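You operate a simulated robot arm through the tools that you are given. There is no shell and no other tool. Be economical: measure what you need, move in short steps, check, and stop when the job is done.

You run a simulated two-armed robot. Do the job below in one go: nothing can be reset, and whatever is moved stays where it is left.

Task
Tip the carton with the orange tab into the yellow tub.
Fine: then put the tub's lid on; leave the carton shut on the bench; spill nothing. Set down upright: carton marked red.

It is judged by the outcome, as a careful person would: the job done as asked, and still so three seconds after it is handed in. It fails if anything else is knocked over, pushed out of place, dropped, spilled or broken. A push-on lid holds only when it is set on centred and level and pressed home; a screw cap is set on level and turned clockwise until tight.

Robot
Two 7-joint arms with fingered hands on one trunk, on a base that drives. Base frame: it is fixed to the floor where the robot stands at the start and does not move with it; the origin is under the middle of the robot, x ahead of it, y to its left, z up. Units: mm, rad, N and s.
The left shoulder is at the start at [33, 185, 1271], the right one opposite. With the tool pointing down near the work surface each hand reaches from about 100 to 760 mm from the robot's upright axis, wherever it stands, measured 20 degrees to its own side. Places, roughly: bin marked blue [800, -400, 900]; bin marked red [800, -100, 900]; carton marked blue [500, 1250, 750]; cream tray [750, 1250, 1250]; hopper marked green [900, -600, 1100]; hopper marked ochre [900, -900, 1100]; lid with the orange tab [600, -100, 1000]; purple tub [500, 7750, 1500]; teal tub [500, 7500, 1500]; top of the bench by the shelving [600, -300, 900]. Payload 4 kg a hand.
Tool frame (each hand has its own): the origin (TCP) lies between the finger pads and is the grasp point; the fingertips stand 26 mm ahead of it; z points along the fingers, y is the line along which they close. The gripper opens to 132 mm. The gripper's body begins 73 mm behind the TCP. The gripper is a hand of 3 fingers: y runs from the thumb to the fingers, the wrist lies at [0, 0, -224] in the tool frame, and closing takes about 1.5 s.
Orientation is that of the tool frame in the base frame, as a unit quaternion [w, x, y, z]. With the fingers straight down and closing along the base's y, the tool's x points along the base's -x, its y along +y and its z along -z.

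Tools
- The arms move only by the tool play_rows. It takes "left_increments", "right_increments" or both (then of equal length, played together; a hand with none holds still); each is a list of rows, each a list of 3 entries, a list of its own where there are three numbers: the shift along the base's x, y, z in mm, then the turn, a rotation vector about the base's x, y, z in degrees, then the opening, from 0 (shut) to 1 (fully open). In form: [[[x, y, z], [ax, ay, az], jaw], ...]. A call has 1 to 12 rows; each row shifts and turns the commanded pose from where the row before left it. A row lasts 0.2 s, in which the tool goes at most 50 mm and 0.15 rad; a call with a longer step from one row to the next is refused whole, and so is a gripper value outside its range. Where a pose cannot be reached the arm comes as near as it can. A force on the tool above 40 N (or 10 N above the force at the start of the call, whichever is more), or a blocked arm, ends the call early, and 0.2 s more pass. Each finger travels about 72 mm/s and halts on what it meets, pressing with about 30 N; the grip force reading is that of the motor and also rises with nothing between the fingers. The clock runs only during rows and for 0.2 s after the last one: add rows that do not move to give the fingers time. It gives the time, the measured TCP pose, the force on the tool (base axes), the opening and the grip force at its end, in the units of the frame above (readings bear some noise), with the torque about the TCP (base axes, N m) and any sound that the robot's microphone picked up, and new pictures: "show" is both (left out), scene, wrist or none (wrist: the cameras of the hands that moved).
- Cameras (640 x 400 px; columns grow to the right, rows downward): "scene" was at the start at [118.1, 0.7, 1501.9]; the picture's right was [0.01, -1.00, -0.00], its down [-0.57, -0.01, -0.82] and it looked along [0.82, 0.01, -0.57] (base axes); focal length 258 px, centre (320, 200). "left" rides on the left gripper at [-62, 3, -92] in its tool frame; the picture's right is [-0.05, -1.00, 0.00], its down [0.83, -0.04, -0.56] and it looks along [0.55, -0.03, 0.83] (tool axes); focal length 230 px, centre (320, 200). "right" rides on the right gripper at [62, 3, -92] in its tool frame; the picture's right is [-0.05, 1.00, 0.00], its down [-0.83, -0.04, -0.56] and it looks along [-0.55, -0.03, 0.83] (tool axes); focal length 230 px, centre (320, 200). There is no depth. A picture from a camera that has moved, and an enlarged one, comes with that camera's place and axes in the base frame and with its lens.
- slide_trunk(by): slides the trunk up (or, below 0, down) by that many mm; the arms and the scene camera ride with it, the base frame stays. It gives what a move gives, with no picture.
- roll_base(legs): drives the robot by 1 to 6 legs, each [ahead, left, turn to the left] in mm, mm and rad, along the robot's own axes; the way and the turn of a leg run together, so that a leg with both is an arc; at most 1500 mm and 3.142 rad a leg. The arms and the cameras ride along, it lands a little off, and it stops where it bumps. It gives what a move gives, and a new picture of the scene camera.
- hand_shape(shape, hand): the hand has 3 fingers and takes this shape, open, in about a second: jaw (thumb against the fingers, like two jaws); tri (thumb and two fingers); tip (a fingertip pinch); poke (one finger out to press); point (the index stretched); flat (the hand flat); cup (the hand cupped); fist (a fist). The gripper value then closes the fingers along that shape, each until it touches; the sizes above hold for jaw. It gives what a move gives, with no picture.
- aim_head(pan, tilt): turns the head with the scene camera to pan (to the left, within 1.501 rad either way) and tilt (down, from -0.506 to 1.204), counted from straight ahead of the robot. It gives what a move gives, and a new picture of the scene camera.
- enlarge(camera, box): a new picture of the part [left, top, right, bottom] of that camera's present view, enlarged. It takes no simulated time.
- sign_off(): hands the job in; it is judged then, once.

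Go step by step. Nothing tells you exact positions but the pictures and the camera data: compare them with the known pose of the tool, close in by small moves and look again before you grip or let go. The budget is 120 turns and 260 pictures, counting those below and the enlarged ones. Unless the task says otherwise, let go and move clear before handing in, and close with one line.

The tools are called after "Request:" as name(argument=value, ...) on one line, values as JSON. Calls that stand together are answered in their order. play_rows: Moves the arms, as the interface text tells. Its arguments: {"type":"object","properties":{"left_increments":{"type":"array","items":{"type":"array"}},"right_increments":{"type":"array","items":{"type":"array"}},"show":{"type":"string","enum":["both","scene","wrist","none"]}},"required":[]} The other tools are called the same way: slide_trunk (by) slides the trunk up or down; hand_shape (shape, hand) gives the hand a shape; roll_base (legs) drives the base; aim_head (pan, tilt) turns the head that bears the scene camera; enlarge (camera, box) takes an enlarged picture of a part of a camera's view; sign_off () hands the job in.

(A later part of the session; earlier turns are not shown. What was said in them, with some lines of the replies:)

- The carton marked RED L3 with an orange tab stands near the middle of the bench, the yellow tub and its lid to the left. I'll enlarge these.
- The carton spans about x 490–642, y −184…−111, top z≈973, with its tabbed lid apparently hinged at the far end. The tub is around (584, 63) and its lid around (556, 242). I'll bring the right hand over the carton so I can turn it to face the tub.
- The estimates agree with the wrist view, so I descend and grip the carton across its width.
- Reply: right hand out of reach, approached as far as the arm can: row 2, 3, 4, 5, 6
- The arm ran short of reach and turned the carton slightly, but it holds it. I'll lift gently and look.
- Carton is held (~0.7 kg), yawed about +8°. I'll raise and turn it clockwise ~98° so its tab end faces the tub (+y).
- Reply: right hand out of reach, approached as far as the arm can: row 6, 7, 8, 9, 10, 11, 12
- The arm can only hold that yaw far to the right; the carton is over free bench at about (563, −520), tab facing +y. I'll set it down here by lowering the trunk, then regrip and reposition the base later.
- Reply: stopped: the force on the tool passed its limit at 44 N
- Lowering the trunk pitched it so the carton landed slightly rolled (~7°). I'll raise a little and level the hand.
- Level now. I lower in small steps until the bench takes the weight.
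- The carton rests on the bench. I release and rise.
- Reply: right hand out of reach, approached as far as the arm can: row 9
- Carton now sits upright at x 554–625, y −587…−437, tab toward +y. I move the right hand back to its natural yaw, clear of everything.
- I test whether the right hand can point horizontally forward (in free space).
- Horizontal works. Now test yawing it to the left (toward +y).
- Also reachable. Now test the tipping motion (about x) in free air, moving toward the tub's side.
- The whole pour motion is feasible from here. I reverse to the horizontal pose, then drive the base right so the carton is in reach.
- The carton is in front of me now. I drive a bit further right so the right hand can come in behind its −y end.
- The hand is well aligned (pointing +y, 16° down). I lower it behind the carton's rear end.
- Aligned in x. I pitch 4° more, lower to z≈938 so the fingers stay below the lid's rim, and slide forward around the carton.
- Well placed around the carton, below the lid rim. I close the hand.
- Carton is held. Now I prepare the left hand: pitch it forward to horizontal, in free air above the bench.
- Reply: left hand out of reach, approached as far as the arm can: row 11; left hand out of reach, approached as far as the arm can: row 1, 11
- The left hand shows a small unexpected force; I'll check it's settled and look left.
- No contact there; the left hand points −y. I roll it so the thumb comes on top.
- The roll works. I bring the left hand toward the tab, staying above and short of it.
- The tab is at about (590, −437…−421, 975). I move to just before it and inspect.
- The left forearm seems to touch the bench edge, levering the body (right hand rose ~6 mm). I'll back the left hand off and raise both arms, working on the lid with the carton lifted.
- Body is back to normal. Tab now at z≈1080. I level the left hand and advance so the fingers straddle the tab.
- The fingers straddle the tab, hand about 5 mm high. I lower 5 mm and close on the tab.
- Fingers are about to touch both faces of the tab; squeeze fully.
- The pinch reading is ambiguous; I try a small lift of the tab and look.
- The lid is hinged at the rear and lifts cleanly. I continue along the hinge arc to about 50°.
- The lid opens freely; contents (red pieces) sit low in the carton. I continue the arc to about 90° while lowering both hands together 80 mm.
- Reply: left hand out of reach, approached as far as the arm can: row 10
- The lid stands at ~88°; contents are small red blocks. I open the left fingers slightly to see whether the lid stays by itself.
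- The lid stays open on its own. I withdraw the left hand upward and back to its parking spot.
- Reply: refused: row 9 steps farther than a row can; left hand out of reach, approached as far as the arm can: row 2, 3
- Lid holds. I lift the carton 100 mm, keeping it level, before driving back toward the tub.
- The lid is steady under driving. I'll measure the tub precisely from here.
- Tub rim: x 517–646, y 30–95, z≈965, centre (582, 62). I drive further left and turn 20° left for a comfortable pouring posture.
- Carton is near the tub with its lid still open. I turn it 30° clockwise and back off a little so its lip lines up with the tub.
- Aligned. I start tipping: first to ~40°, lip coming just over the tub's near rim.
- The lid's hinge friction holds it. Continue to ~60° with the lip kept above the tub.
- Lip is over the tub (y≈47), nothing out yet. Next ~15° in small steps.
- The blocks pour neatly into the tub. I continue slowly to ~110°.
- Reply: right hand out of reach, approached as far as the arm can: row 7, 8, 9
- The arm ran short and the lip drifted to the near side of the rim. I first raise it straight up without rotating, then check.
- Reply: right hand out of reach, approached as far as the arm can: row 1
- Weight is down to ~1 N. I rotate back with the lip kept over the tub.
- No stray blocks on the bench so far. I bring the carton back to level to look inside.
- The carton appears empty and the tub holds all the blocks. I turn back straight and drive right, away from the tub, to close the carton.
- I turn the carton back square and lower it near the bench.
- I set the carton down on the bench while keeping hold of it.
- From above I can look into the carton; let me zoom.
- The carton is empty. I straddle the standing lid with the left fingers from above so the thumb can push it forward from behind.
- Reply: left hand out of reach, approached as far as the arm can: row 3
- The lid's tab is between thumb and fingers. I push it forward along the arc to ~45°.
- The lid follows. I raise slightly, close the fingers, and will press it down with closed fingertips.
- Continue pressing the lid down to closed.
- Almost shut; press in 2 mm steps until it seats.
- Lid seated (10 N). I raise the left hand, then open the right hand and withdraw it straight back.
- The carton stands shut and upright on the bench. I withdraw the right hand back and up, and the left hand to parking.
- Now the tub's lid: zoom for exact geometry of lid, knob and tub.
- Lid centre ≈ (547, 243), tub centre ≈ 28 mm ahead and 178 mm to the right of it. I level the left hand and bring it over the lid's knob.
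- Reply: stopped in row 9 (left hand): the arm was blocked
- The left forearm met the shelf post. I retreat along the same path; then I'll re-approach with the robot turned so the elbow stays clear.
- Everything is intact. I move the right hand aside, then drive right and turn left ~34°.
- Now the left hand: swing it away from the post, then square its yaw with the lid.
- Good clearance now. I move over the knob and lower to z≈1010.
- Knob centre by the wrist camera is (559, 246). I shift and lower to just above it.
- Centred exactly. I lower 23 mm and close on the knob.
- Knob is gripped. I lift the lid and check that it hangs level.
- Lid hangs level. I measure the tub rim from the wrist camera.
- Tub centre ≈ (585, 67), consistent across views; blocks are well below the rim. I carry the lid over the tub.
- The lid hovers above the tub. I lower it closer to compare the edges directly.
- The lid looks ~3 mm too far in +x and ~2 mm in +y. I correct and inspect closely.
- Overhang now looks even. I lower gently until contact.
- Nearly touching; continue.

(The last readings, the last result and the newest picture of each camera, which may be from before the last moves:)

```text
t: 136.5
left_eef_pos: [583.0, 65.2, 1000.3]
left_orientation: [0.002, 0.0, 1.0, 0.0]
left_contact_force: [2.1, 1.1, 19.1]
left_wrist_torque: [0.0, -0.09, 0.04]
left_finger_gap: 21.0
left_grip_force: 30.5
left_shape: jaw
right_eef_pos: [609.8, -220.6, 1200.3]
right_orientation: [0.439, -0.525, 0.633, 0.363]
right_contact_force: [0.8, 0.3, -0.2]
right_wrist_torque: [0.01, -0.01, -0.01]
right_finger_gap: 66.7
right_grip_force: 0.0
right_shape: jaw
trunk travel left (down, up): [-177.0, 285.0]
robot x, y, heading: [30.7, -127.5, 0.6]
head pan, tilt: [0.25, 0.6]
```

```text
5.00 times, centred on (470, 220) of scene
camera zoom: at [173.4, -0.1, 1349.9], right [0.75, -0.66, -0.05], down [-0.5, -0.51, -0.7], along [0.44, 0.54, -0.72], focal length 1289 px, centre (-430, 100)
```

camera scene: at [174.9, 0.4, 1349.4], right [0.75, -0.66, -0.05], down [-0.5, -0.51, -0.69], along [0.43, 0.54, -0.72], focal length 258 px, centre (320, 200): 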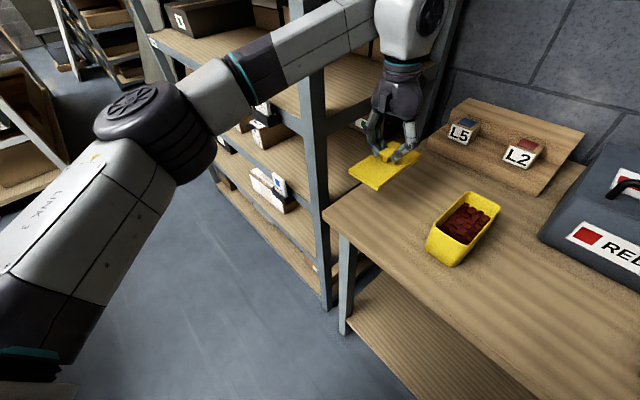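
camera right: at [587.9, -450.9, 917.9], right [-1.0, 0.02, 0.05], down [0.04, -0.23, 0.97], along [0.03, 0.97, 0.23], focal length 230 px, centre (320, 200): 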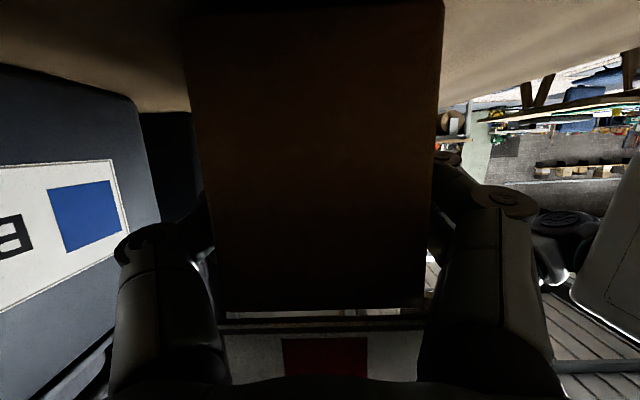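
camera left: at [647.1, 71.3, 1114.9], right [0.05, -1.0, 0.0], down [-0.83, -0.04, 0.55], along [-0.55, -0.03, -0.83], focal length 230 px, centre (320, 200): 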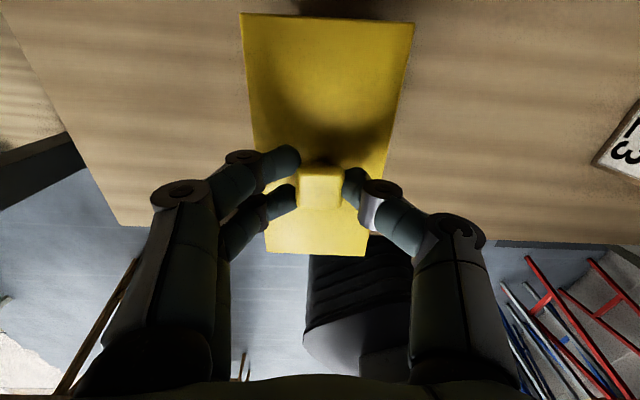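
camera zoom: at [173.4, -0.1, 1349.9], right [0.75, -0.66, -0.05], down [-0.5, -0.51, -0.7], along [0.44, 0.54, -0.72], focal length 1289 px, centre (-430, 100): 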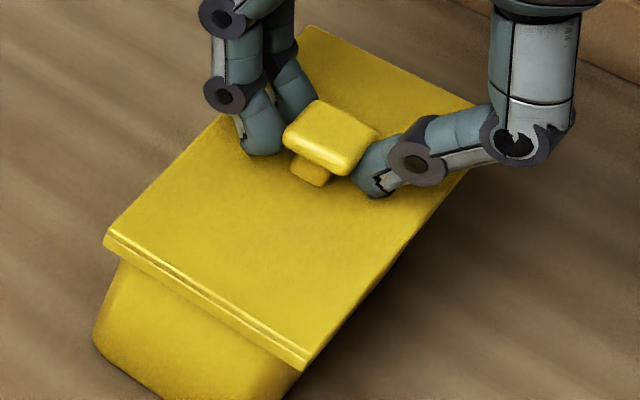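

Firm contact at 19 N. I press further in small steps, listening for a click.

Request:
play_rows(left_increments=[[[0, 0, -1], [0, 0, 0], 0], [[0, 0, -1], [0, 0, 0], 0], [[0, 0, -1], [0, 0, 0], 0], [[0, 0, 0], [0, 0, 0], 0]], show="none")

Request:
enlarge(camera="scene", box=[440, 180, 500, 260])

```text
t: 137.5
left_eef_pos: [583.1, 66.2, 995.0]
left_orientation: [-0.001, 0.0, 1.0, 0.0]
left_contact_force: [-3.4, -1.5, 7.4]
left_wrist_torque: [-0.1, 0.11, -0.08]
left_finger_gap: 18.4
left_grip_force: 29.9
left_shape: jaw
right_eef_pos: [610.5, -220.0, 1199.4]
right_orientation: [0.438, -0.526, 0.633, 0.363]
right_contact_force: [-0.5, -0.2, -0.6]
right_wrist_torque: [0.0, 0.01, 0.0]
right_finger_gap: 66.6
right_grip_force: 0.1
right_shape: jaw
trunk travel left (down, up): [-177.0, 285.0]
robot x, y, heading: [29.6, -126.4, 0.596]
head pan, tilt: [0.25, 0.6]
```

```text
5.00 times, centred on (470, 220) of scene
camera zoom: at [174.0, 0.0, 1349.4], right [0.75, -0.66, -0.05], down [-0.5, -0.51, -0.69], along [0.43, 0.54, -0.72], focal length 1289 px, centre (-430, 100)
```

zoom: 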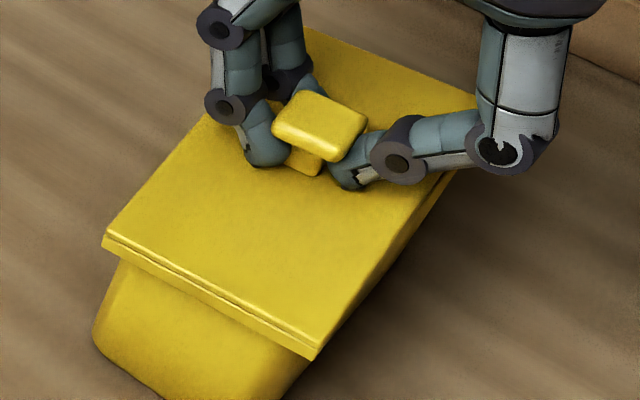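

The fingers slipped down the knob without seating the lid. I release, rise, and inspect the lid's alignment before pressing from above.

Request:
play_rows(left_increments=[[[0, 0, 0], [0, 0, 0], 0.2], [[0, 0, 0], [0, 0, 0], 0.4], [[0, 0, 0], [0, 0, 0], 0.5], [[0, 0, 15], [0, 0, 0], 0.5], [[0, 0, 25], [0, 0, 0], 0.5], [[0, 0, 30], [0, 0, 0], 0.5], [[0, 0, 20], [0, 0, 0], 0.5]], show="wrist")

Request:
enlarge(camera="scene", box=[430, 150, 520, 270])

Request:
enlarge(camera="left", box=[200, 0, 440, 190])

```text
t: 139.1
left_eef_pos: [583.8, 65.8, 1085.1]
left_orientation: [0.001, 0.002, 1.0, 0.0]
left_contact_force: [0.0, 0.3, 0.2]
left_wrist_torque: [-0.01, 0.01, 0.0]
left_finger_gap: 65.3
left_grip_force: 0.0
left_shape: jaw
right_eef_pos: [609.6, -220.7, 1199.8]
right_orientation: [0.438, -0.525, 0.633, 0.363]
right_contact_force: [0.4, 0.5, 0.5]
right_wrist_torque: [0.02, 0.0, 0.02]
right_finger_gap: 66.8
right_grip_force: 0.0
right_shape: jaw
trunk travel left (down, up): [-177.0, 285.0]
robot x, y, heading: [26.4, -121.5, 0.598]
head pan, tilt: [0.25, 0.6]
camera left: at [644.3, 69.7, 1178.3], right [0.05, -1.0, 0.0], down [-0.83, -0.04, 0.55], along [-0.55, -0.03, -0.83], focal length 230 px, centre (320, 200)
```

left: 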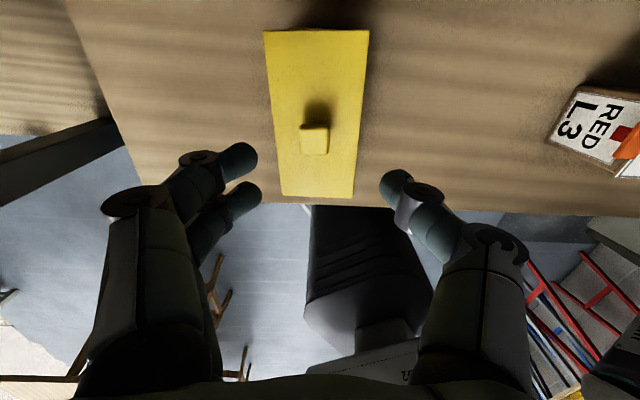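

```text
3.33 times, centred on (475, 210) of scene
camera zoom: at [174.5, 0.2, 1349.5], right [0.75, -0.66, -0.05], down [-0.5, -0.51, -0.69], along [0.43, 0.54, -0.72], focal length 859 px, centre (-197, 167)
```

zoom: 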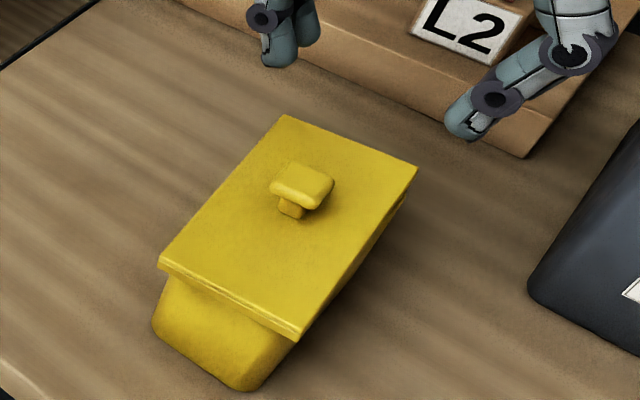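

```text
2.11 times, centred on (320, 95) of left
camera zoom: at [644.3, 69.7, 1178.3], right [0.05, -1.0, 0.0], down [-0.83, -0.04, 0.55], along [-0.55, -0.03, -0.83], focal length 484 px, centre (320, 421)
```

zoom: 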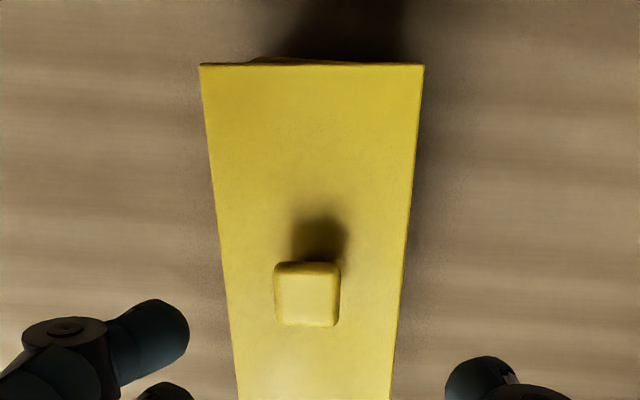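

The lid sits slightly too far toward −x and is yawed ~3° (the tub's rear rim peeks out). I regrasp the knob to reseat it.

Request:
play_rows(left_increments=[[[-1, 1.5, -20], [0, 0, 0], 0.5], [[-1, 1.5, -25], [0, 0, 0], 0.5], [[0, 1, -20], [0, 0, 0], 0.5], [[0, 0, -16], [0, 0, 0], 0.4], [[0, 0, -3], [0, 0, 0], 0.2], [[0, 0, 0], [0, 0, 0], 0.05], [[0, 0, 0], [0, 0, 0], 0], [[0, 0, 0], [0, 0, 0], 0], [[0, 0, 0], [0, 0, 0], 0], [[0, 0, 6], [0, 0, 0], 0], [[0, 0, 8], [0, 0, 0], 0], [[0, 0, 8], [0, 0, 0], 0]], show="wrist")

Request:
enlarge(camera="scene", box=[430, 150, 520, 270])

```text
t: 141.7
left_eef_pos: [582.8, 69.6, 1023.3]
left_orientation: [0.0, 0.001, 1.0, 0.0]
left_contact_force: [-0.6, -0.1, -0.2]
left_wrist_torque: [0.0, -0.05, 0.0]
left_finger_gap: 17.4
left_grip_force: 30.0
left_shape: jaw
right_eef_pos: [611.2, -220.6, 1199.4]
right_orientation: [0.438, -0.525, 0.633, 0.363]
right_contact_force: [0.5, 0.2, 1.1]
right_wrist_torque: [0.01, 0.02, -0.01]
right_finger_gap: 66.5
right_grip_force: 0.1
right_shape: jaw
trunk travel left (down, up): [-177.0, 285.0]
robot x, y, heading: [32.5, -125.1, 0.602]
head pan, tilt: [0.25, 0.6]
camera left: at [641.8, 73.7, 1116.5], right [0.05, -1.0, 0.0], down [-0.83, -0.04, 0.55], along [-0.55, -0.03, -0.83], focal length 230 px, centre (320, 200)
```

left: 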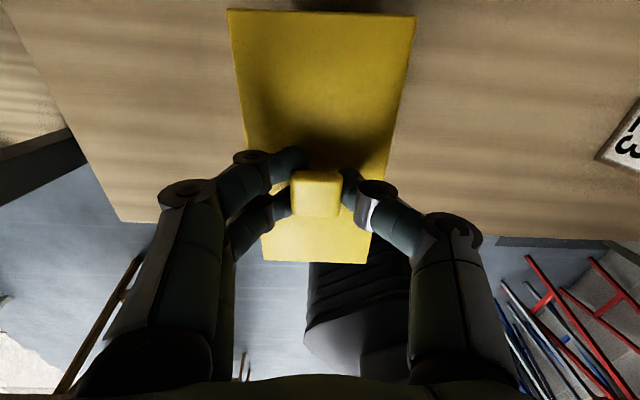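

```text
3.33 times, centred on (475, 210) of scene
camera zoom: at [174.9, 0.3, 1349.5], right [0.75, -0.66, -0.05], down [-0.5, -0.51, -0.69], along [0.43, 0.54, -0.72], focal length 859 px, centre (-197, 167)
```

zoom: 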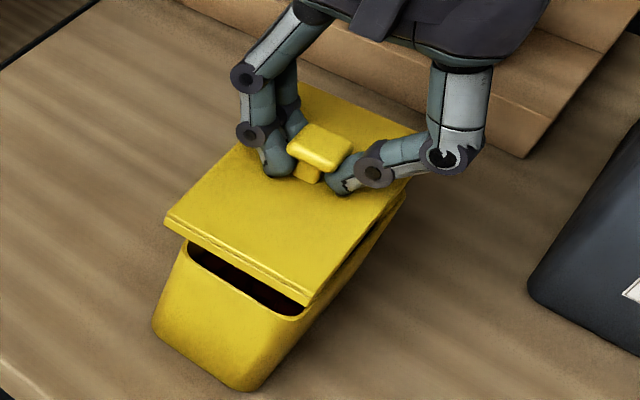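

I'll move the lid aside briefly to re-measure the tub with the wrist camera.

Request:
play_rows(left_increments=[[[0, 0, 12], [0, 0, 0], 0], [[0, 0, 13], [0, 0, 0], 0], [[0, 19, 0], [0, 0, 0], 0], [[0, 19, 0], [0, 0, 0], 0], [[0, 19, 0], [0, 0, 0], 0], [[0, 19, 0], [0, 0, 0], 0], [[10, 19, 0], [0, 0, 0], 0], [[10, 0, 0], [0, 0, 0], 0], [[10, 0, 0], [0, 0, 0], 0], [[0, 0, 0], [0, 0, 0], 0]], show="wrist")

Request:
enlarge(camera="left", box=[320, 0, 600, 230])

```text
t: 143.9
left_eef_pos: [611.9, 165.2, 1047.7]
left_orientation: [0.001, 0.002, 1.0, 0.0]
left_contact_force: [0.8, 1.0, -0.6]
left_wrist_torque: [-0.02, -0.01, 0.02]
left_finger_gap: 17.9
left_grip_force: 30.0
left_shape: jaw
right_eef_pos: [610.4, -219.9, 1199.3]
right_orientation: [0.436, -0.526, 0.633, 0.363]
right_contact_force: [0.0, 0.8, -0.3]
right_wrist_torque: [0.0, 0.0, 0.04]
right_finger_gap: 66.6
right_grip_force: 0.0
right_shape: jaw
trunk travel left (down, up): [-177.0, 285.0]
robot x, y, heading: [29.3, -123.4, 0.601]
head pan, tilt: [0.25, 0.6]
camera left: at [673.0, 168.9, 1140.7], right [0.05, -1.0, 0.0], down [-0.83, -0.04, 0.55], along [-0.55, -0.03, -0.83], focal length 230 px, centre (320, 200)
```

left: 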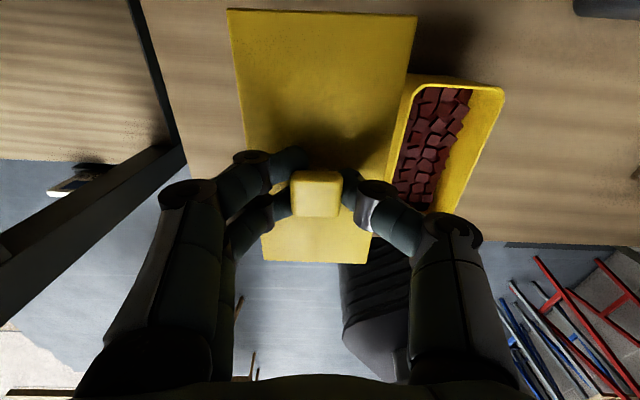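

```text
1.74 times, centred on (460, 115) of left
camera zoom: at [673.0, 168.9, 1140.7], right [0.05, -1.0, 0.0], down [-0.83, -0.04, 0.55], along [-0.55, -0.03, -0.83], focal length 400 px, centre (76, 348)
```

zoom: 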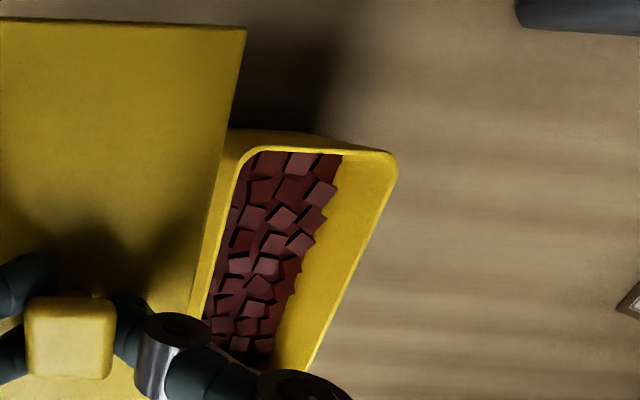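

Tub spans x≈521–656 (centre 588, y 67.5). With the lid's offset in the hand, the TCP should go to (590, 66). I move there and lower.

Request:
play_rows(left_increments=[[[-3.6, -16.6, 0], [0, 0, 0], 0], [[-3.6, -16.6, 0], [0, 0, 0], 0], [[-3.6, -16.6, 0], [0, 0, 0], 0], [[-3.6, -16.6, 0], [0, 0, 0], 0], [[-3.6, -16.6, 0], [0, 0, 0], 0], [[-3.6, -16.4, 0], [0, 0, 0], 0], [[0, 0, -12], [0, 0, 0], 0], [[0, 0, -12], [0, 0, 0], 0], [[0, 0, -6], [0, 0, 0], 0], [[0, 0, -3], [0, 0, 0], 0], [[0, 0, 0], [0, 0, 0], 0]], show="none")

Request:
enlarge(camera="scene", box=[430, 150, 520, 270])

Request:
enlarge(camera="left", box=[210, 0, 430, 140])

```text
t: 146.3
left_eef_pos: [591.2, 65.9, 1014.2]
left_orientation: [0.0, 0.001, 1.0, 0.0]
left_contact_force: [0.5, -0.5, -0.4]
left_wrist_torque: [0.0, -0.03, -0.02]
left_finger_gap: 17.5
left_grip_force: 29.9
left_shape: jaw
right_eef_pos: [609.9, -220.0, 1199.6]
right_orientation: [0.438, -0.525, 0.634, 0.362]
right_contact_force: [0.4, 0.5, 0.9]
right_wrist_torque: [0.0, 0.04, 0.04]
right_finger_gap: 66.6
right_grip_force: 0.1
right_shape: jaw
trunk travel left (down, up): [-177.0, 285.0]
robot x, y, heading: [34.4, -126.2, 0.602]
head pan, tilt: [0.25, 0.6]
```

```text
3.33 times, centred on (475, 210) of scene
camera zoom: at [175.0, 0.3, 1349.4], right [0.75, -0.66, -0.05], down [-0.5, -0.51, -0.69], along [0.43, 0.54, -0.72], focal length 859 px, centre (-197, 167)
```

zoom: 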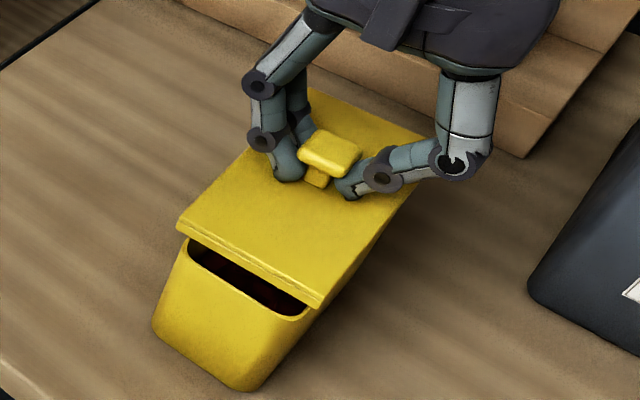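

```text
2.86 times, centred on (320, 70) of left
camera zoom: at [651.7, 70.0, 1108.1], right [0.05, -1.0, 0.0], down [-0.83, -0.04, 0.55], along [-0.55, -0.03, -0.83], focal length 657 px, centre (320, 571)
```

zoom: 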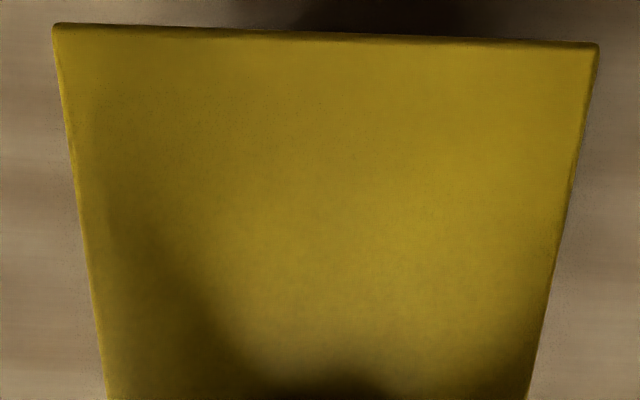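

Close. I lower 8 mm more and shift 2 mm toward −x, then recheck the edges.

Request:
play_rows(left_increments=[[[-2, 0, -3], [0, 0, 0], 0], [[0, 0, -3], [0, 0, 0], 0], [[0, 0, -3], [0, 0, 0], 0], [[0, 0, 0], [0, 0, 0], 0]], show="none")

Request:
enlarge(camera="scene", box=[430, 190, 500, 260])

```text
t: 147.3
left_eef_pos: [588.3, 65.6, 1005.2]
left_orientation: [-0.001, 0.001, 1.0, 0.0]
left_contact_force: [-0.3, 0.8, -0.5]
left_wrist_torque: [0.01, -0.05, -0.02]
left_finger_gap: 17.5
left_grip_force: 30.4
left_shape: jaw
right_eef_pos: [610.1, -220.6, 1199.6]
right_orientation: [0.437, -0.526, 0.633, 0.363]
right_contact_force: [-0.3, 1.0, 0.7]
right_wrist_torque: [0.0, 0.0, 0.03]
right_finger_gap: 66.7
right_grip_force: 0.0
right_shape: jaw
trunk travel left (down, up): [-177.0, 285.0]
robot x, y, heading: [28.2, -124.6, 0.6]
head pan, tilt: [0.25, 0.6]
```

```text
5.71 times, centred on (465, 225) of scene
camera zoom: at [175.0, 0.4, 1349.4], right [0.75, -0.66, -0.05], down [-0.5, -0.51, -0.69], along [0.43, 0.54, -0.72], focal length 1473 px, centre (-509, 57)
```

zoom: 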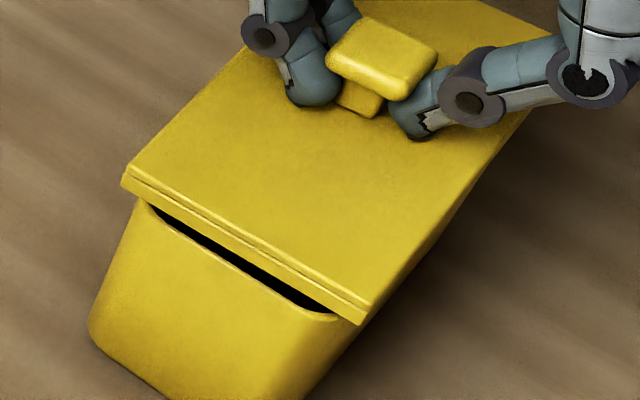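

Overhangs now look even (~4–5 mm each side). Lower to contact.

Request:
play_rows(left_increments=[[[0, 0, -2], [0, 0, 0], 0], [[0, 0, -2], [0, 0, 0], 0], [[0, 0, -2], [0, 0, 0], 0], [[0, 0, 0], [0, 0, 0], 0]], show="none")

Request:
play_rows(left_increments=[[[0, 0, -1.5], [0, 0, 0], 0], [[0, 0, -1.5], [0, 0, 0], 0], [[0, 0, 0], [0, 0, 0], 0]], show="none")

Request:
enlarge(camera="scene", box=[430, 190, 500, 260])

```text
t: 148.3
left_eef_pos: [588.8, 64.1, 999.4]
left_orientation: [0.0, 0.0, 1.0, 0.0]
left_contact_force: [0.6, -0.5, -1.1]
left_wrist_torque: [-0.04, 0.04, 0.01]
left_finger_gap: 17.7
left_grip_force: 30.2
left_shape: jaw
right_eef_pos: [610.6, -219.5, 1198.8]
right_orientation: [0.438, -0.525, 0.633, 0.363]
right_contact_force: [1.1, 0.6, 0.6]
right_wrist_torque: [0.03, -0.02, 0.0]
right_finger_gap: 66.4
right_grip_force: 0.1
right_shape: jaw
trunk travel left (down, up): [-177.0, 285.0]
robot x, y, heading: [28.3, -124.8, 0.6]
head pan, tilt: [0.25, 0.6]
```

```text
t: 149.1
left_eef_pos: [589.0, 65.4, 998.0]
left_orientation: [0.001, 0.001, 1.0, 0.0]
left_contact_force: [-0.1, -0.9, 0.7]
left_wrist_torque: [0.01, -0.01, -0.02]
left_finger_gap: 17.7
left_grip_force: 30.2
left_shape: jaw
right_eef_pos: [611.1, -220.3, 1198.7]
right_orientation: [0.438, -0.525, 0.633, 0.364]
right_contact_force: [-0.1, 0.2, -0.1]
right_wrist_torque: [0.03, 0.03, 0.0]
right_finger_gap: 66.8
right_grip_force: 0.0
right_shape: jaw
trunk travel left (down, up): [-177.0, 285.0]
robot x, y, heading: [34.3, -123.7, 0.603]
head pan, tilt: [0.25, 0.6]
```

```text
5.71 times, centred on (465, 225) of scene
camera zoom: at [175.0, 0.4, 1349.4], right [0.75, -0.66, -0.05], down [-0.5, -0.51, -0.69], along [0.43, 0.54, -0.72], focal length 1473 px, centre (-509, 57)
```

zoom: 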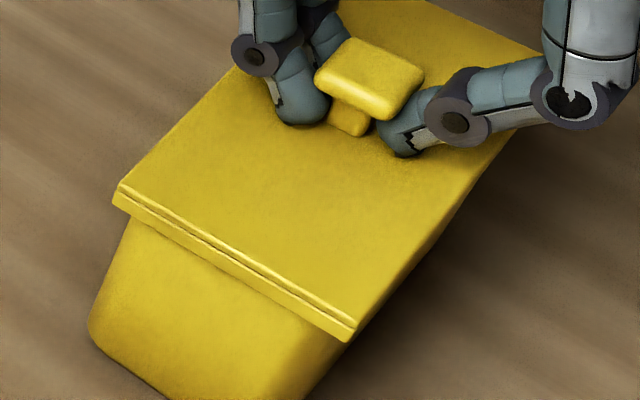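

Nearly in contact; nudge −1 mm x and lower until the weight is taken.

Request:
play_rows(left_increments=[[[-1, 0, -1.5], [0, 0, 0], 0], [[0, 0, -1.5], [0, 0, 0], 0], [[0, 0, -1.5], [0, 0, 0], 0], [[0, 0, 0], [0, 0, 0], 0]], show="none")

Request:
enlarge(camera="left", box=[200, 0, 440, 150])

```text
t: 150.1
left_eef_pos: [587.0, 65.8, 995.4]
left_orientation: [0.002, 0.001, 1.0, 0.0]
left_contact_force: [2.2, -0.8, 14.0]
left_wrist_torque: [-0.5, -0.14, 0.06]
left_finger_gap: 18.1
left_grip_force: 30.0
left_shape: jaw
right_eef_pos: [610.5, -220.8, 1199.0]
right_orientation: [0.438, -0.526, 0.632, 0.364]
right_contact_force: [-0.4, -0.3, 0.2]
right_wrist_torque: [0.03, -0.01, 0.0]
right_finger_gap: 66.5
right_grip_force: 0.1
right_shape: jaw
trunk travel left (down, up): [-177.0, 285.0]
robot x, y, heading: [29.0, -124.8, 0.605]
head pan, tilt: [0.25, 0.6]
```

```text
2.67 times, centred on (320, 75) of left
camera zoom: at [647.2, 69.7, 1088.0], right [0.05, -1.0, 0.0], down [-0.83, -0.04, 0.55], along [-0.55, -0.03, -0.83], focal length 614 px, centre (320, 533)
```

zoom: 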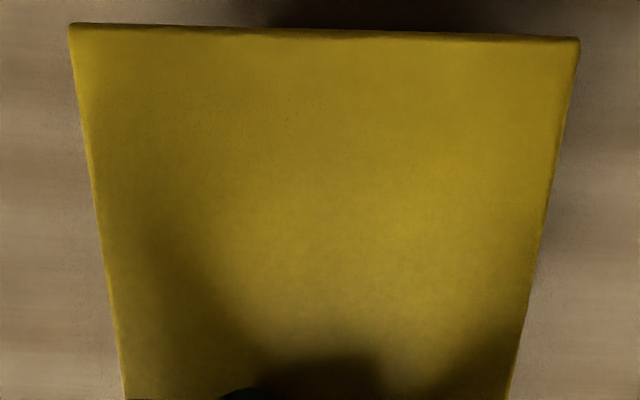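

The torque shows contact only on the −y edge, so the lid sits ~1–2 mm too far +y. I lift slightly, shift −y 1.5 mm, and retry.

Request:
play_rows(left_increments=[[[0, 0, 3], [0, 0, 0], 0], [[0, -1.5, 2], [0, 0, 0], 0], [[0, 0, -2], [0, 0, 0], 0], [[0, 0, -1.5], [0, 0, 0], 0], [[0, 0, -1.5], [0, 0, 0], 0], [[0, 0, 0], [0, 0, 0], 0]], show="none")

Request:
enlarge(camera="scene", box=[430, 170, 510, 260])

```text
t: 151.5
left_eef_pos: [586.5, 64.3, 994.8]
left_orientation: [0.002, 0.0, 1.0, 0.0]
left_contact_force: [1.1, 3.0, 15.0]
left_wrist_torque: [-0.37, -0.28, -0.03]
left_finger_gap: 17.4
left_grip_force: 30.3
left_shape: jaw
right_eef_pos: [609.2, -220.4, 1200.1]
right_orientation: [0.438, -0.526, 0.632, 0.364]
right_contact_force: [-0.1, 0.1, -0.1]
right_wrist_torque: [-0.02, 0.01, -0.01]
right_finger_gap: 66.8
right_grip_force: 0.1
right_shape: jaw
trunk travel left (down, up): [-177.0, 285.0]
robot x, y, heading: [33.1, -125.6, 0.601]
head pan, tilt: [0.25, 0.6]
```

```text
4.44 times, centred on (470, 215) of scene
camera zoom: at [173.6, 0.5, 1349.8], right [0.75, -0.66, -0.05], down [-0.5, -0.51, -0.7], along [0.44, 0.54, -0.72], focal length 1146 px, centre (-347, 133)
```

zoom: 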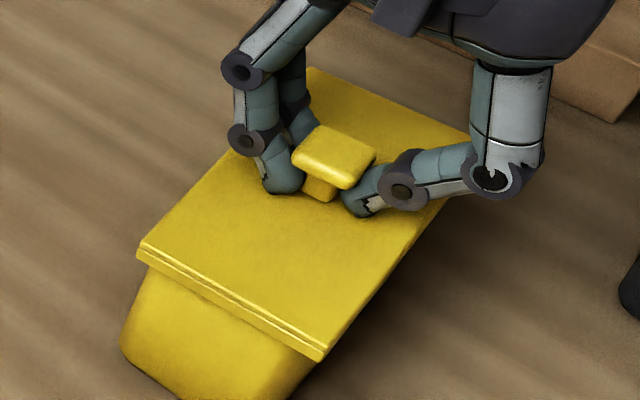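

It behaves like the start of a push fit. I release the knob, rise, and inspect the seating from above.

Request:
play_rows(left_increments=[[[0, 0, 1], [0, 0, 0], 0.2], [[0, 0, 0], [0, 0, 0], 0.4], [[0, 0, 0], [0, 0, 0], 0.5], [[0, 0, 15], [0, 0, 0], 0.5], [[0, 0, 25], [0, 0, 0], 0.5], [[0, 0, 30], [0, 0, 0], 0.5], [[0, 0, 20], [0, 0, 0], 0.5]], show="none")

Request:
enlarge(camera="scene", box=[430, 160, 520, 260])

Request:
enlarge(camera="left", box=[220, 0, 420, 210])

```text
t: 153.1
left_eef_pos: [586.6, 64.5, 1084.4]
left_orientation: [0.001, 0.001, 1.0, 0.0]
left_contact_force: [0.3, 1.0, 0.0]
left_wrist_torque: [0.0, -0.02, -0.02]
left_finger_gap: 65.4
left_grip_force: 0.1
left_shape: jaw
right_eef_pos: [609.6, -219.5, 1200.1]
right_orientation: [0.438, -0.525, 0.633, 0.362]
right_contact_force: [-0.5, 0.3, 0.1]
right_wrist_torque: [-0.02, 0.0, -0.03]
right_finger_gap: 66.5
right_grip_force: 0.0
right_shape: jaw
trunk travel left (down, up): [-177.0, 285.0]
robot x, y, heading: [33.0, -125.8, 0.595]
head pan, tilt: [0.25, 0.6]
```

```text
4.00 times, centred on (475, 210) of scene
camera zoom: at [174.6, 0.2, 1349.5], right [0.75, -0.66, -0.05], down [-0.5, -0.51, -0.69], along [0.43, 0.54, -0.72], focal length 1031 px, centre (-300, 160)
```

zoom: 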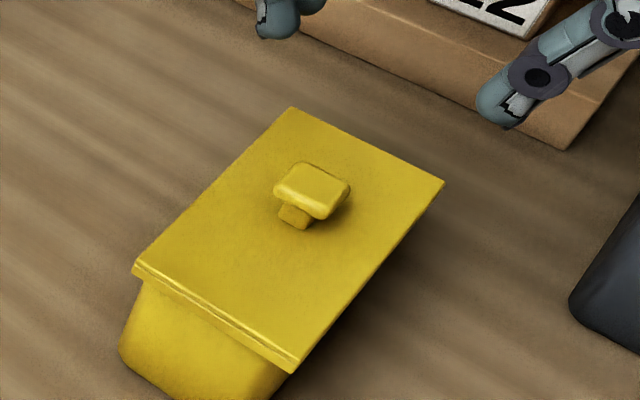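

```text
1.90 times, centred on (320, 105) of left
camera zoom: at [647.4, 68.4, 1178.1], right [0.05, -1.0, 0.0], down [-0.83, -0.04, 0.55], along [-0.55, -0.03, -0.83], focal length 438 px, centre (320, 381)
```

zoom: 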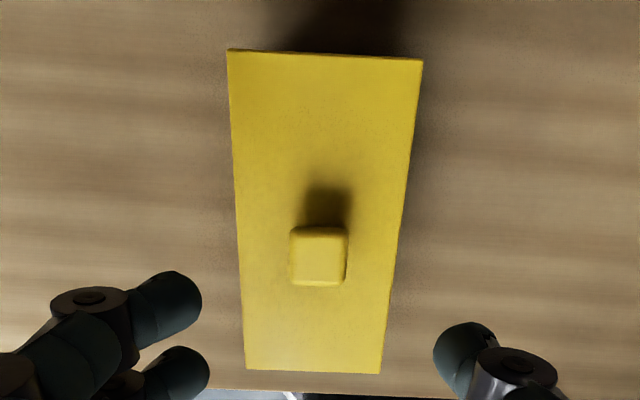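

Well centred now, nothing peeking. I close the fingers and press down on the knob.

Request:
play_rows(left_increments=[[[2, 0.5, 0], [0, 0, 0], 0.2], [[0, 0, 0], [0, 0, 0], 0], [[0, 0, 0], [0, 0, 0], 0], [[0, 0, 0], [0, 0, 0], 0], [[0, 0, -20], [0, 0, 0], 0], [[0, 0, -20], [0, 0, 0], 0], [[0, 0, -14], [0, 0, 0], 0], [[0, 0, -4], [0, 0, 0], 0], [[0, 0, -3], [0, 0, 0], 0], [[0, 0, -3], [0, 0, 0], 0], [[0, 0, -3], [0, 0, 0], 0], [[0, 0, 0], [0, 0, 0], 0]], show="none")

Request:
enlarge(camera="scene", box=[430, 160, 520, 260])

```text
t: 155.7
left_eef_pos: [588.2, 65.1, 1016.8]
left_orientation: [0.0, 0.001, 1.0, 0.0]
left_contact_force: [-0.1, 0.8, 0.1]
left_wrist_torque: [0.0, 0.02, -0.02]
left_finger_gap: 0.0
left_grip_force: 30.0
left_shape: jaw
right_eef_pos: [612.5, -220.3, 1198.8]
right_orientation: [0.437, -0.525, 0.633, 0.363]
right_contact_force: [0.1, -0.4, 0.1]
right_wrist_torque: [0.01, 0.02, 0.02]
right_finger_gap: 66.6
right_grip_force: 0.2
right_shape: jaw
trunk travel left (down, up): [-177.0, 285.0]
robot x, y, heading: [28.8, -125.5, 0.596]
head pan, tilt: [0.25, 0.6]
```

```text
4.00 times, centred on (475, 210) of scene
camera zoom: at [175.0, 0.4, 1349.4], right [0.75, -0.66, -0.05], down [-0.5, -0.51, -0.69], along [0.43, 0.54, -0.72], focal length 1031 px, centre (-300, 160)
```

zoom: 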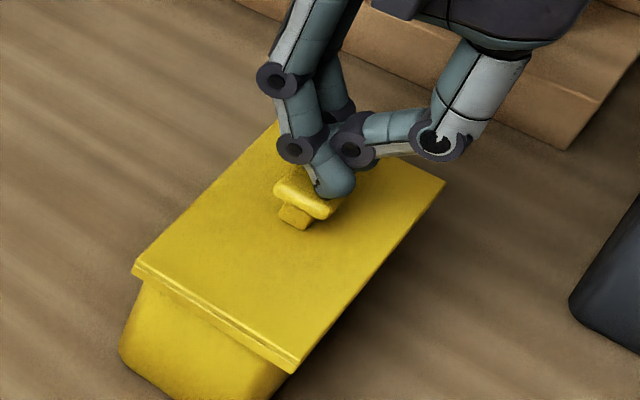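

Request:
enlarge(camera="left", box=[220, 80, 420, 280])

```text
2.00 times, centred on (320, 180) of left
camera zoom: at [649.7, 69.1, 1110.2], right [0.05, -1.0, 0.0], down [-0.83, -0.04, 0.55], along [-0.55, -0.03, -0.83], focal length 460 px, centre (320, 240)
```

zoom: 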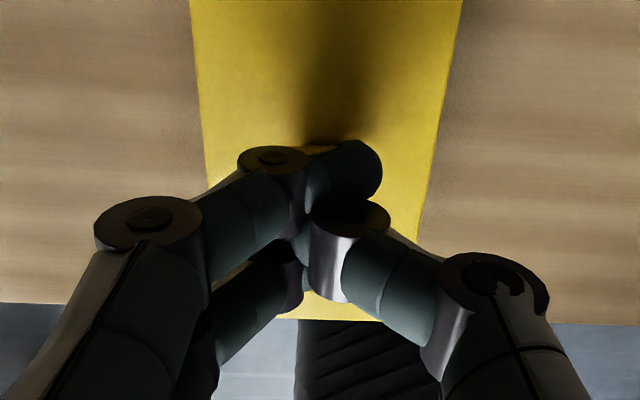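

Roughly centred over the knob; I press in small steps.

Request:
play_rows(left_increments=[[[-1, 4, 0], [0, 0, 0], 0], [[0, 0, -2], [0, 0, 0], 0], [[0, 0, -2], [0, 0, 0], 0], [[0, 0, -2], [0, 0, 0], 0], [[0, 0, -2], [0, 0, 0], 0], [[0, 0, -1.5], [0, 0, 0], 0], [[0, 0, -1.5], [0, 0, 0], 0], [[0, 0, 0], [0, 0, 0], 0]], show="none")

Request:
enlarge(camera="scene", box=[430, 160, 520, 260])

```text
t: 157.5
left_eef_pos: [587.2, 66.3, 1009.5]
left_orientation: [0.004, 0.001, 1.0, 0.0]
left_contact_force: [9.0, 0.8, 39.2]
left_wrist_torque: [0.03, -0.17, 0.01]
left_finger_gap: 0.2
left_grip_force: 30.6
left_shape: jaw
right_eef_pos: [608.8, -221.6, 1201.5]
right_orientation: [0.439, -0.525, 0.632, 0.363]
right_contact_force: [-0.5, 0.0, -0.4]
right_wrist_torque: [0.0, -0.02, -0.03]
right_finger_gap: 66.4
right_grip_force: 0.1
right_shape: jaw
trunk travel left (down, up): [-177.0, 285.0]
robot x, y, heading: [30.7, -124.5, 0.6]
head pan, tilt: [0.25, 0.6]
heard: snap
```

```text
4.00 times, centred on (475, 210) of scene
camera zoom: at [172.3, -0.9, 1350.3], right [0.75, -0.66, -0.05], down [-0.5, -0.51, -0.7], along [0.44, 0.55, -0.72], focal length 1031 px, centre (-300, 160)
```

zoom: 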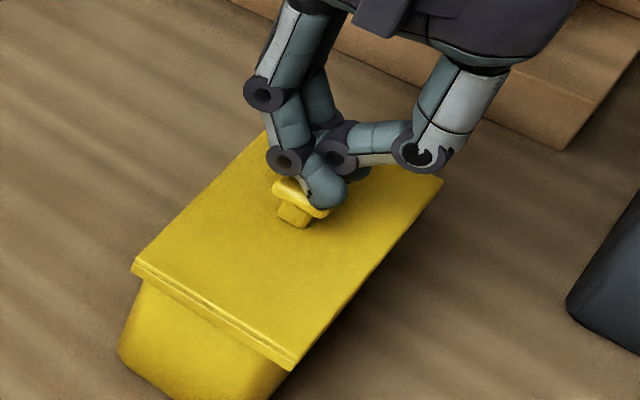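

Heard a snap: the lid is home. I lift the hand clear and look at the whole scene.

Request:
play_rows(left_increments=[[[0, 0, 8], [0, 0, 0], 0], [[0, 0, 15], [0, 0, 0], 0], [[0, 0, 30], [0, 0, 0], 0], [[-5, 0, 40], [0, 0, 0], 0], [[-15, 0, 40], [0, 0, 0], 0], [[-20, 0, 10], [0, 0, 0], 0]], show="wrist")

Request:
aim_head(pan=-0.3, tilt=0.6)

Request:
enlarge(camera="left", box=[220, 0, 420, 160])

```text
t: 158.9
left_eef_pos: [548.1, 66.8, 1150.4]
left_orientation: [0.0, 0.001, 1.0, -0.002]
left_contact_force: [0.3, 0.0, -0.4]
left_wrist_torque: [0.03, -0.02, 0.03]
left_finger_gap: 0.0
left_grip_force: 29.6
left_shape: jaw
right_eef_pos: [610.6, -218.8, 1199.2]
right_orientation: [0.438, -0.524, 0.634, 0.362]
right_contact_force: [0.1, -0.3, 0.2]
right_wrist_torque: [-0.01, 0.01, 0.01]
right_finger_gap: 66.6
right_grip_force: 0.2
right_shape: jaw
trunk travel left (down, up): [-177.0, 285.0]
robot x, y, heading: [31.6, -122.3, 0.603]
head pan, tilt: [0.25, 0.6]
camera left: at [608.8, 71.1, 1243.6], right [0.05, -1.0, 0.0], down [-0.83, -0.04, 0.55], along [-0.55, -0.03, -0.83], focal length 230 px, centre (320, 200)
```

left: 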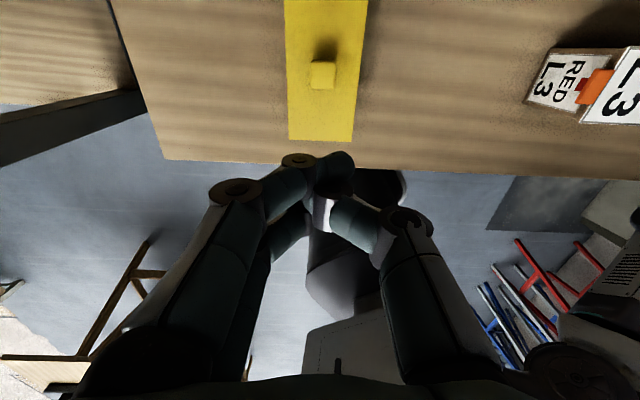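

```text
t: 159.9
left_eef_pos: [548.4, 66.2, 1150.0]
left_orientation: [0.001, 0.001, 1.0, 0.0]
left_contact_force: [0.2, 0.5, -0.8]
left_wrist_torque: [0.0, -0.01, -0.01]
left_finger_gap: 0.2
left_grip_force: 29.6
left_shape: jaw
right_eef_pos: [610.5, -219.9, 1199.0]
right_orientation: [0.438, -0.525, 0.633, 0.363]
right_contact_force: [0.6, 0.1, 0.5]
right_wrist_torque: [-0.01, -0.04, 0.02]
right_finger_gap: 66.4
right_grip_force: 0.0
right_shape: jaw
trunk travel left (down, up): [-177.0, 285.0]
robot x, y, heading: [29.8, -123.1, 0.598]
head pan, tilt: [-0.3, 0.6]
camera scene: at [201.0, -39.7, 1349.7], right [0.3, -0.95, 0.06], down [-0.67, -0.26, -0.7], along [0.68, 0.17, -0.72], focal length 258 px, centre (320, 200)
```

scene: 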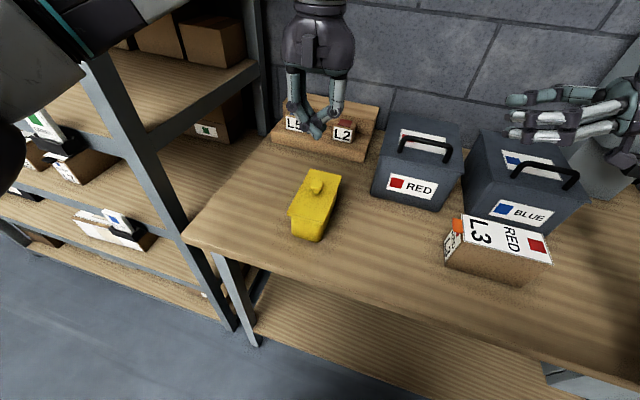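

```text
2.50 times, centred on (320, 80) of left
camera zoom: at [609.4, 70.6, 1243.1], right [0.05, -1.0, 0.0], down [-0.83, -0.04, 0.55], along [-0.55, -0.03, -0.83], focal length 575 px, centre (320, 500)
```

zoom: 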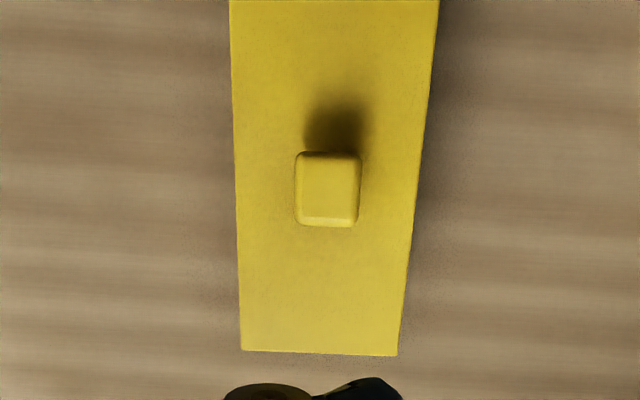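

Final close check of tub and carton.

Request:
enlarge(camera="scene", box=[270, 150, 370, 250])

Request:
enlarge(camera="scene", box=[420, 190, 570, 300])

```text
4.00 times, centred on (320, 200) of scene
camera zoom: at [201.0, -39.7, 1349.7], right [0.3, -0.95, 0.06], down [-0.67, -0.26, -0.7], along [0.68, 0.17, -0.72], focal length 1031 px, centre (320, 200)
```

zoom: 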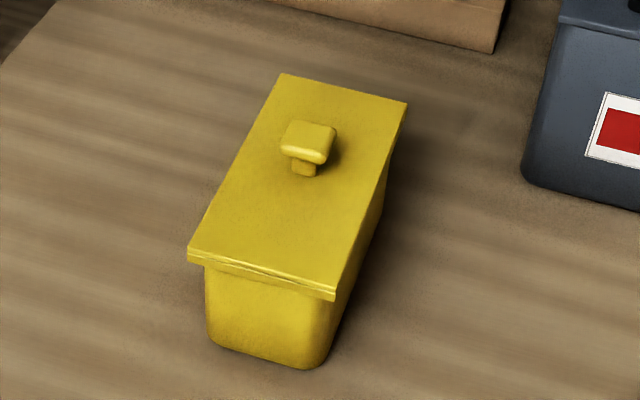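

```text
3.64 times, centred on (495, 245) of scene
camera zoom: at [201.0, -39.7, 1349.7], right [0.3, -0.95, 0.06], down [-0.67, -0.26, -0.7], along [0.68, 0.17, -0.72], focal length 937 px, centre (-316, 36)
```

zoom: 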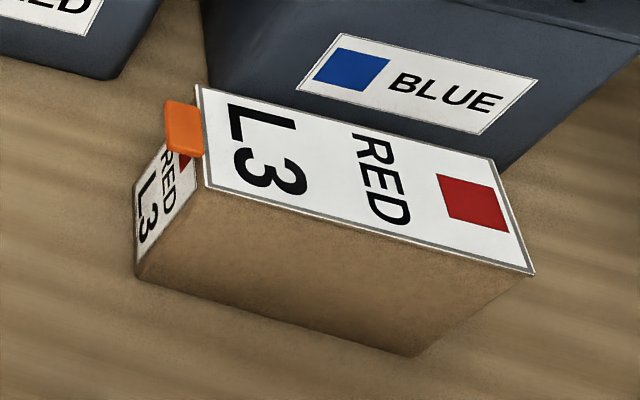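

The tub's lid is on level, the carton is shut and upright, I see no blocks on the bench, and both hands are clear. I'm handing in.

Request:
sign_off()

```text
The job is handed in.
```

I tipped the carton with the orange tab into the yellow tub and snapped the tub's lid on. The carton marked red is empty, shut and upright on the bench, and I saw nothing spilled.
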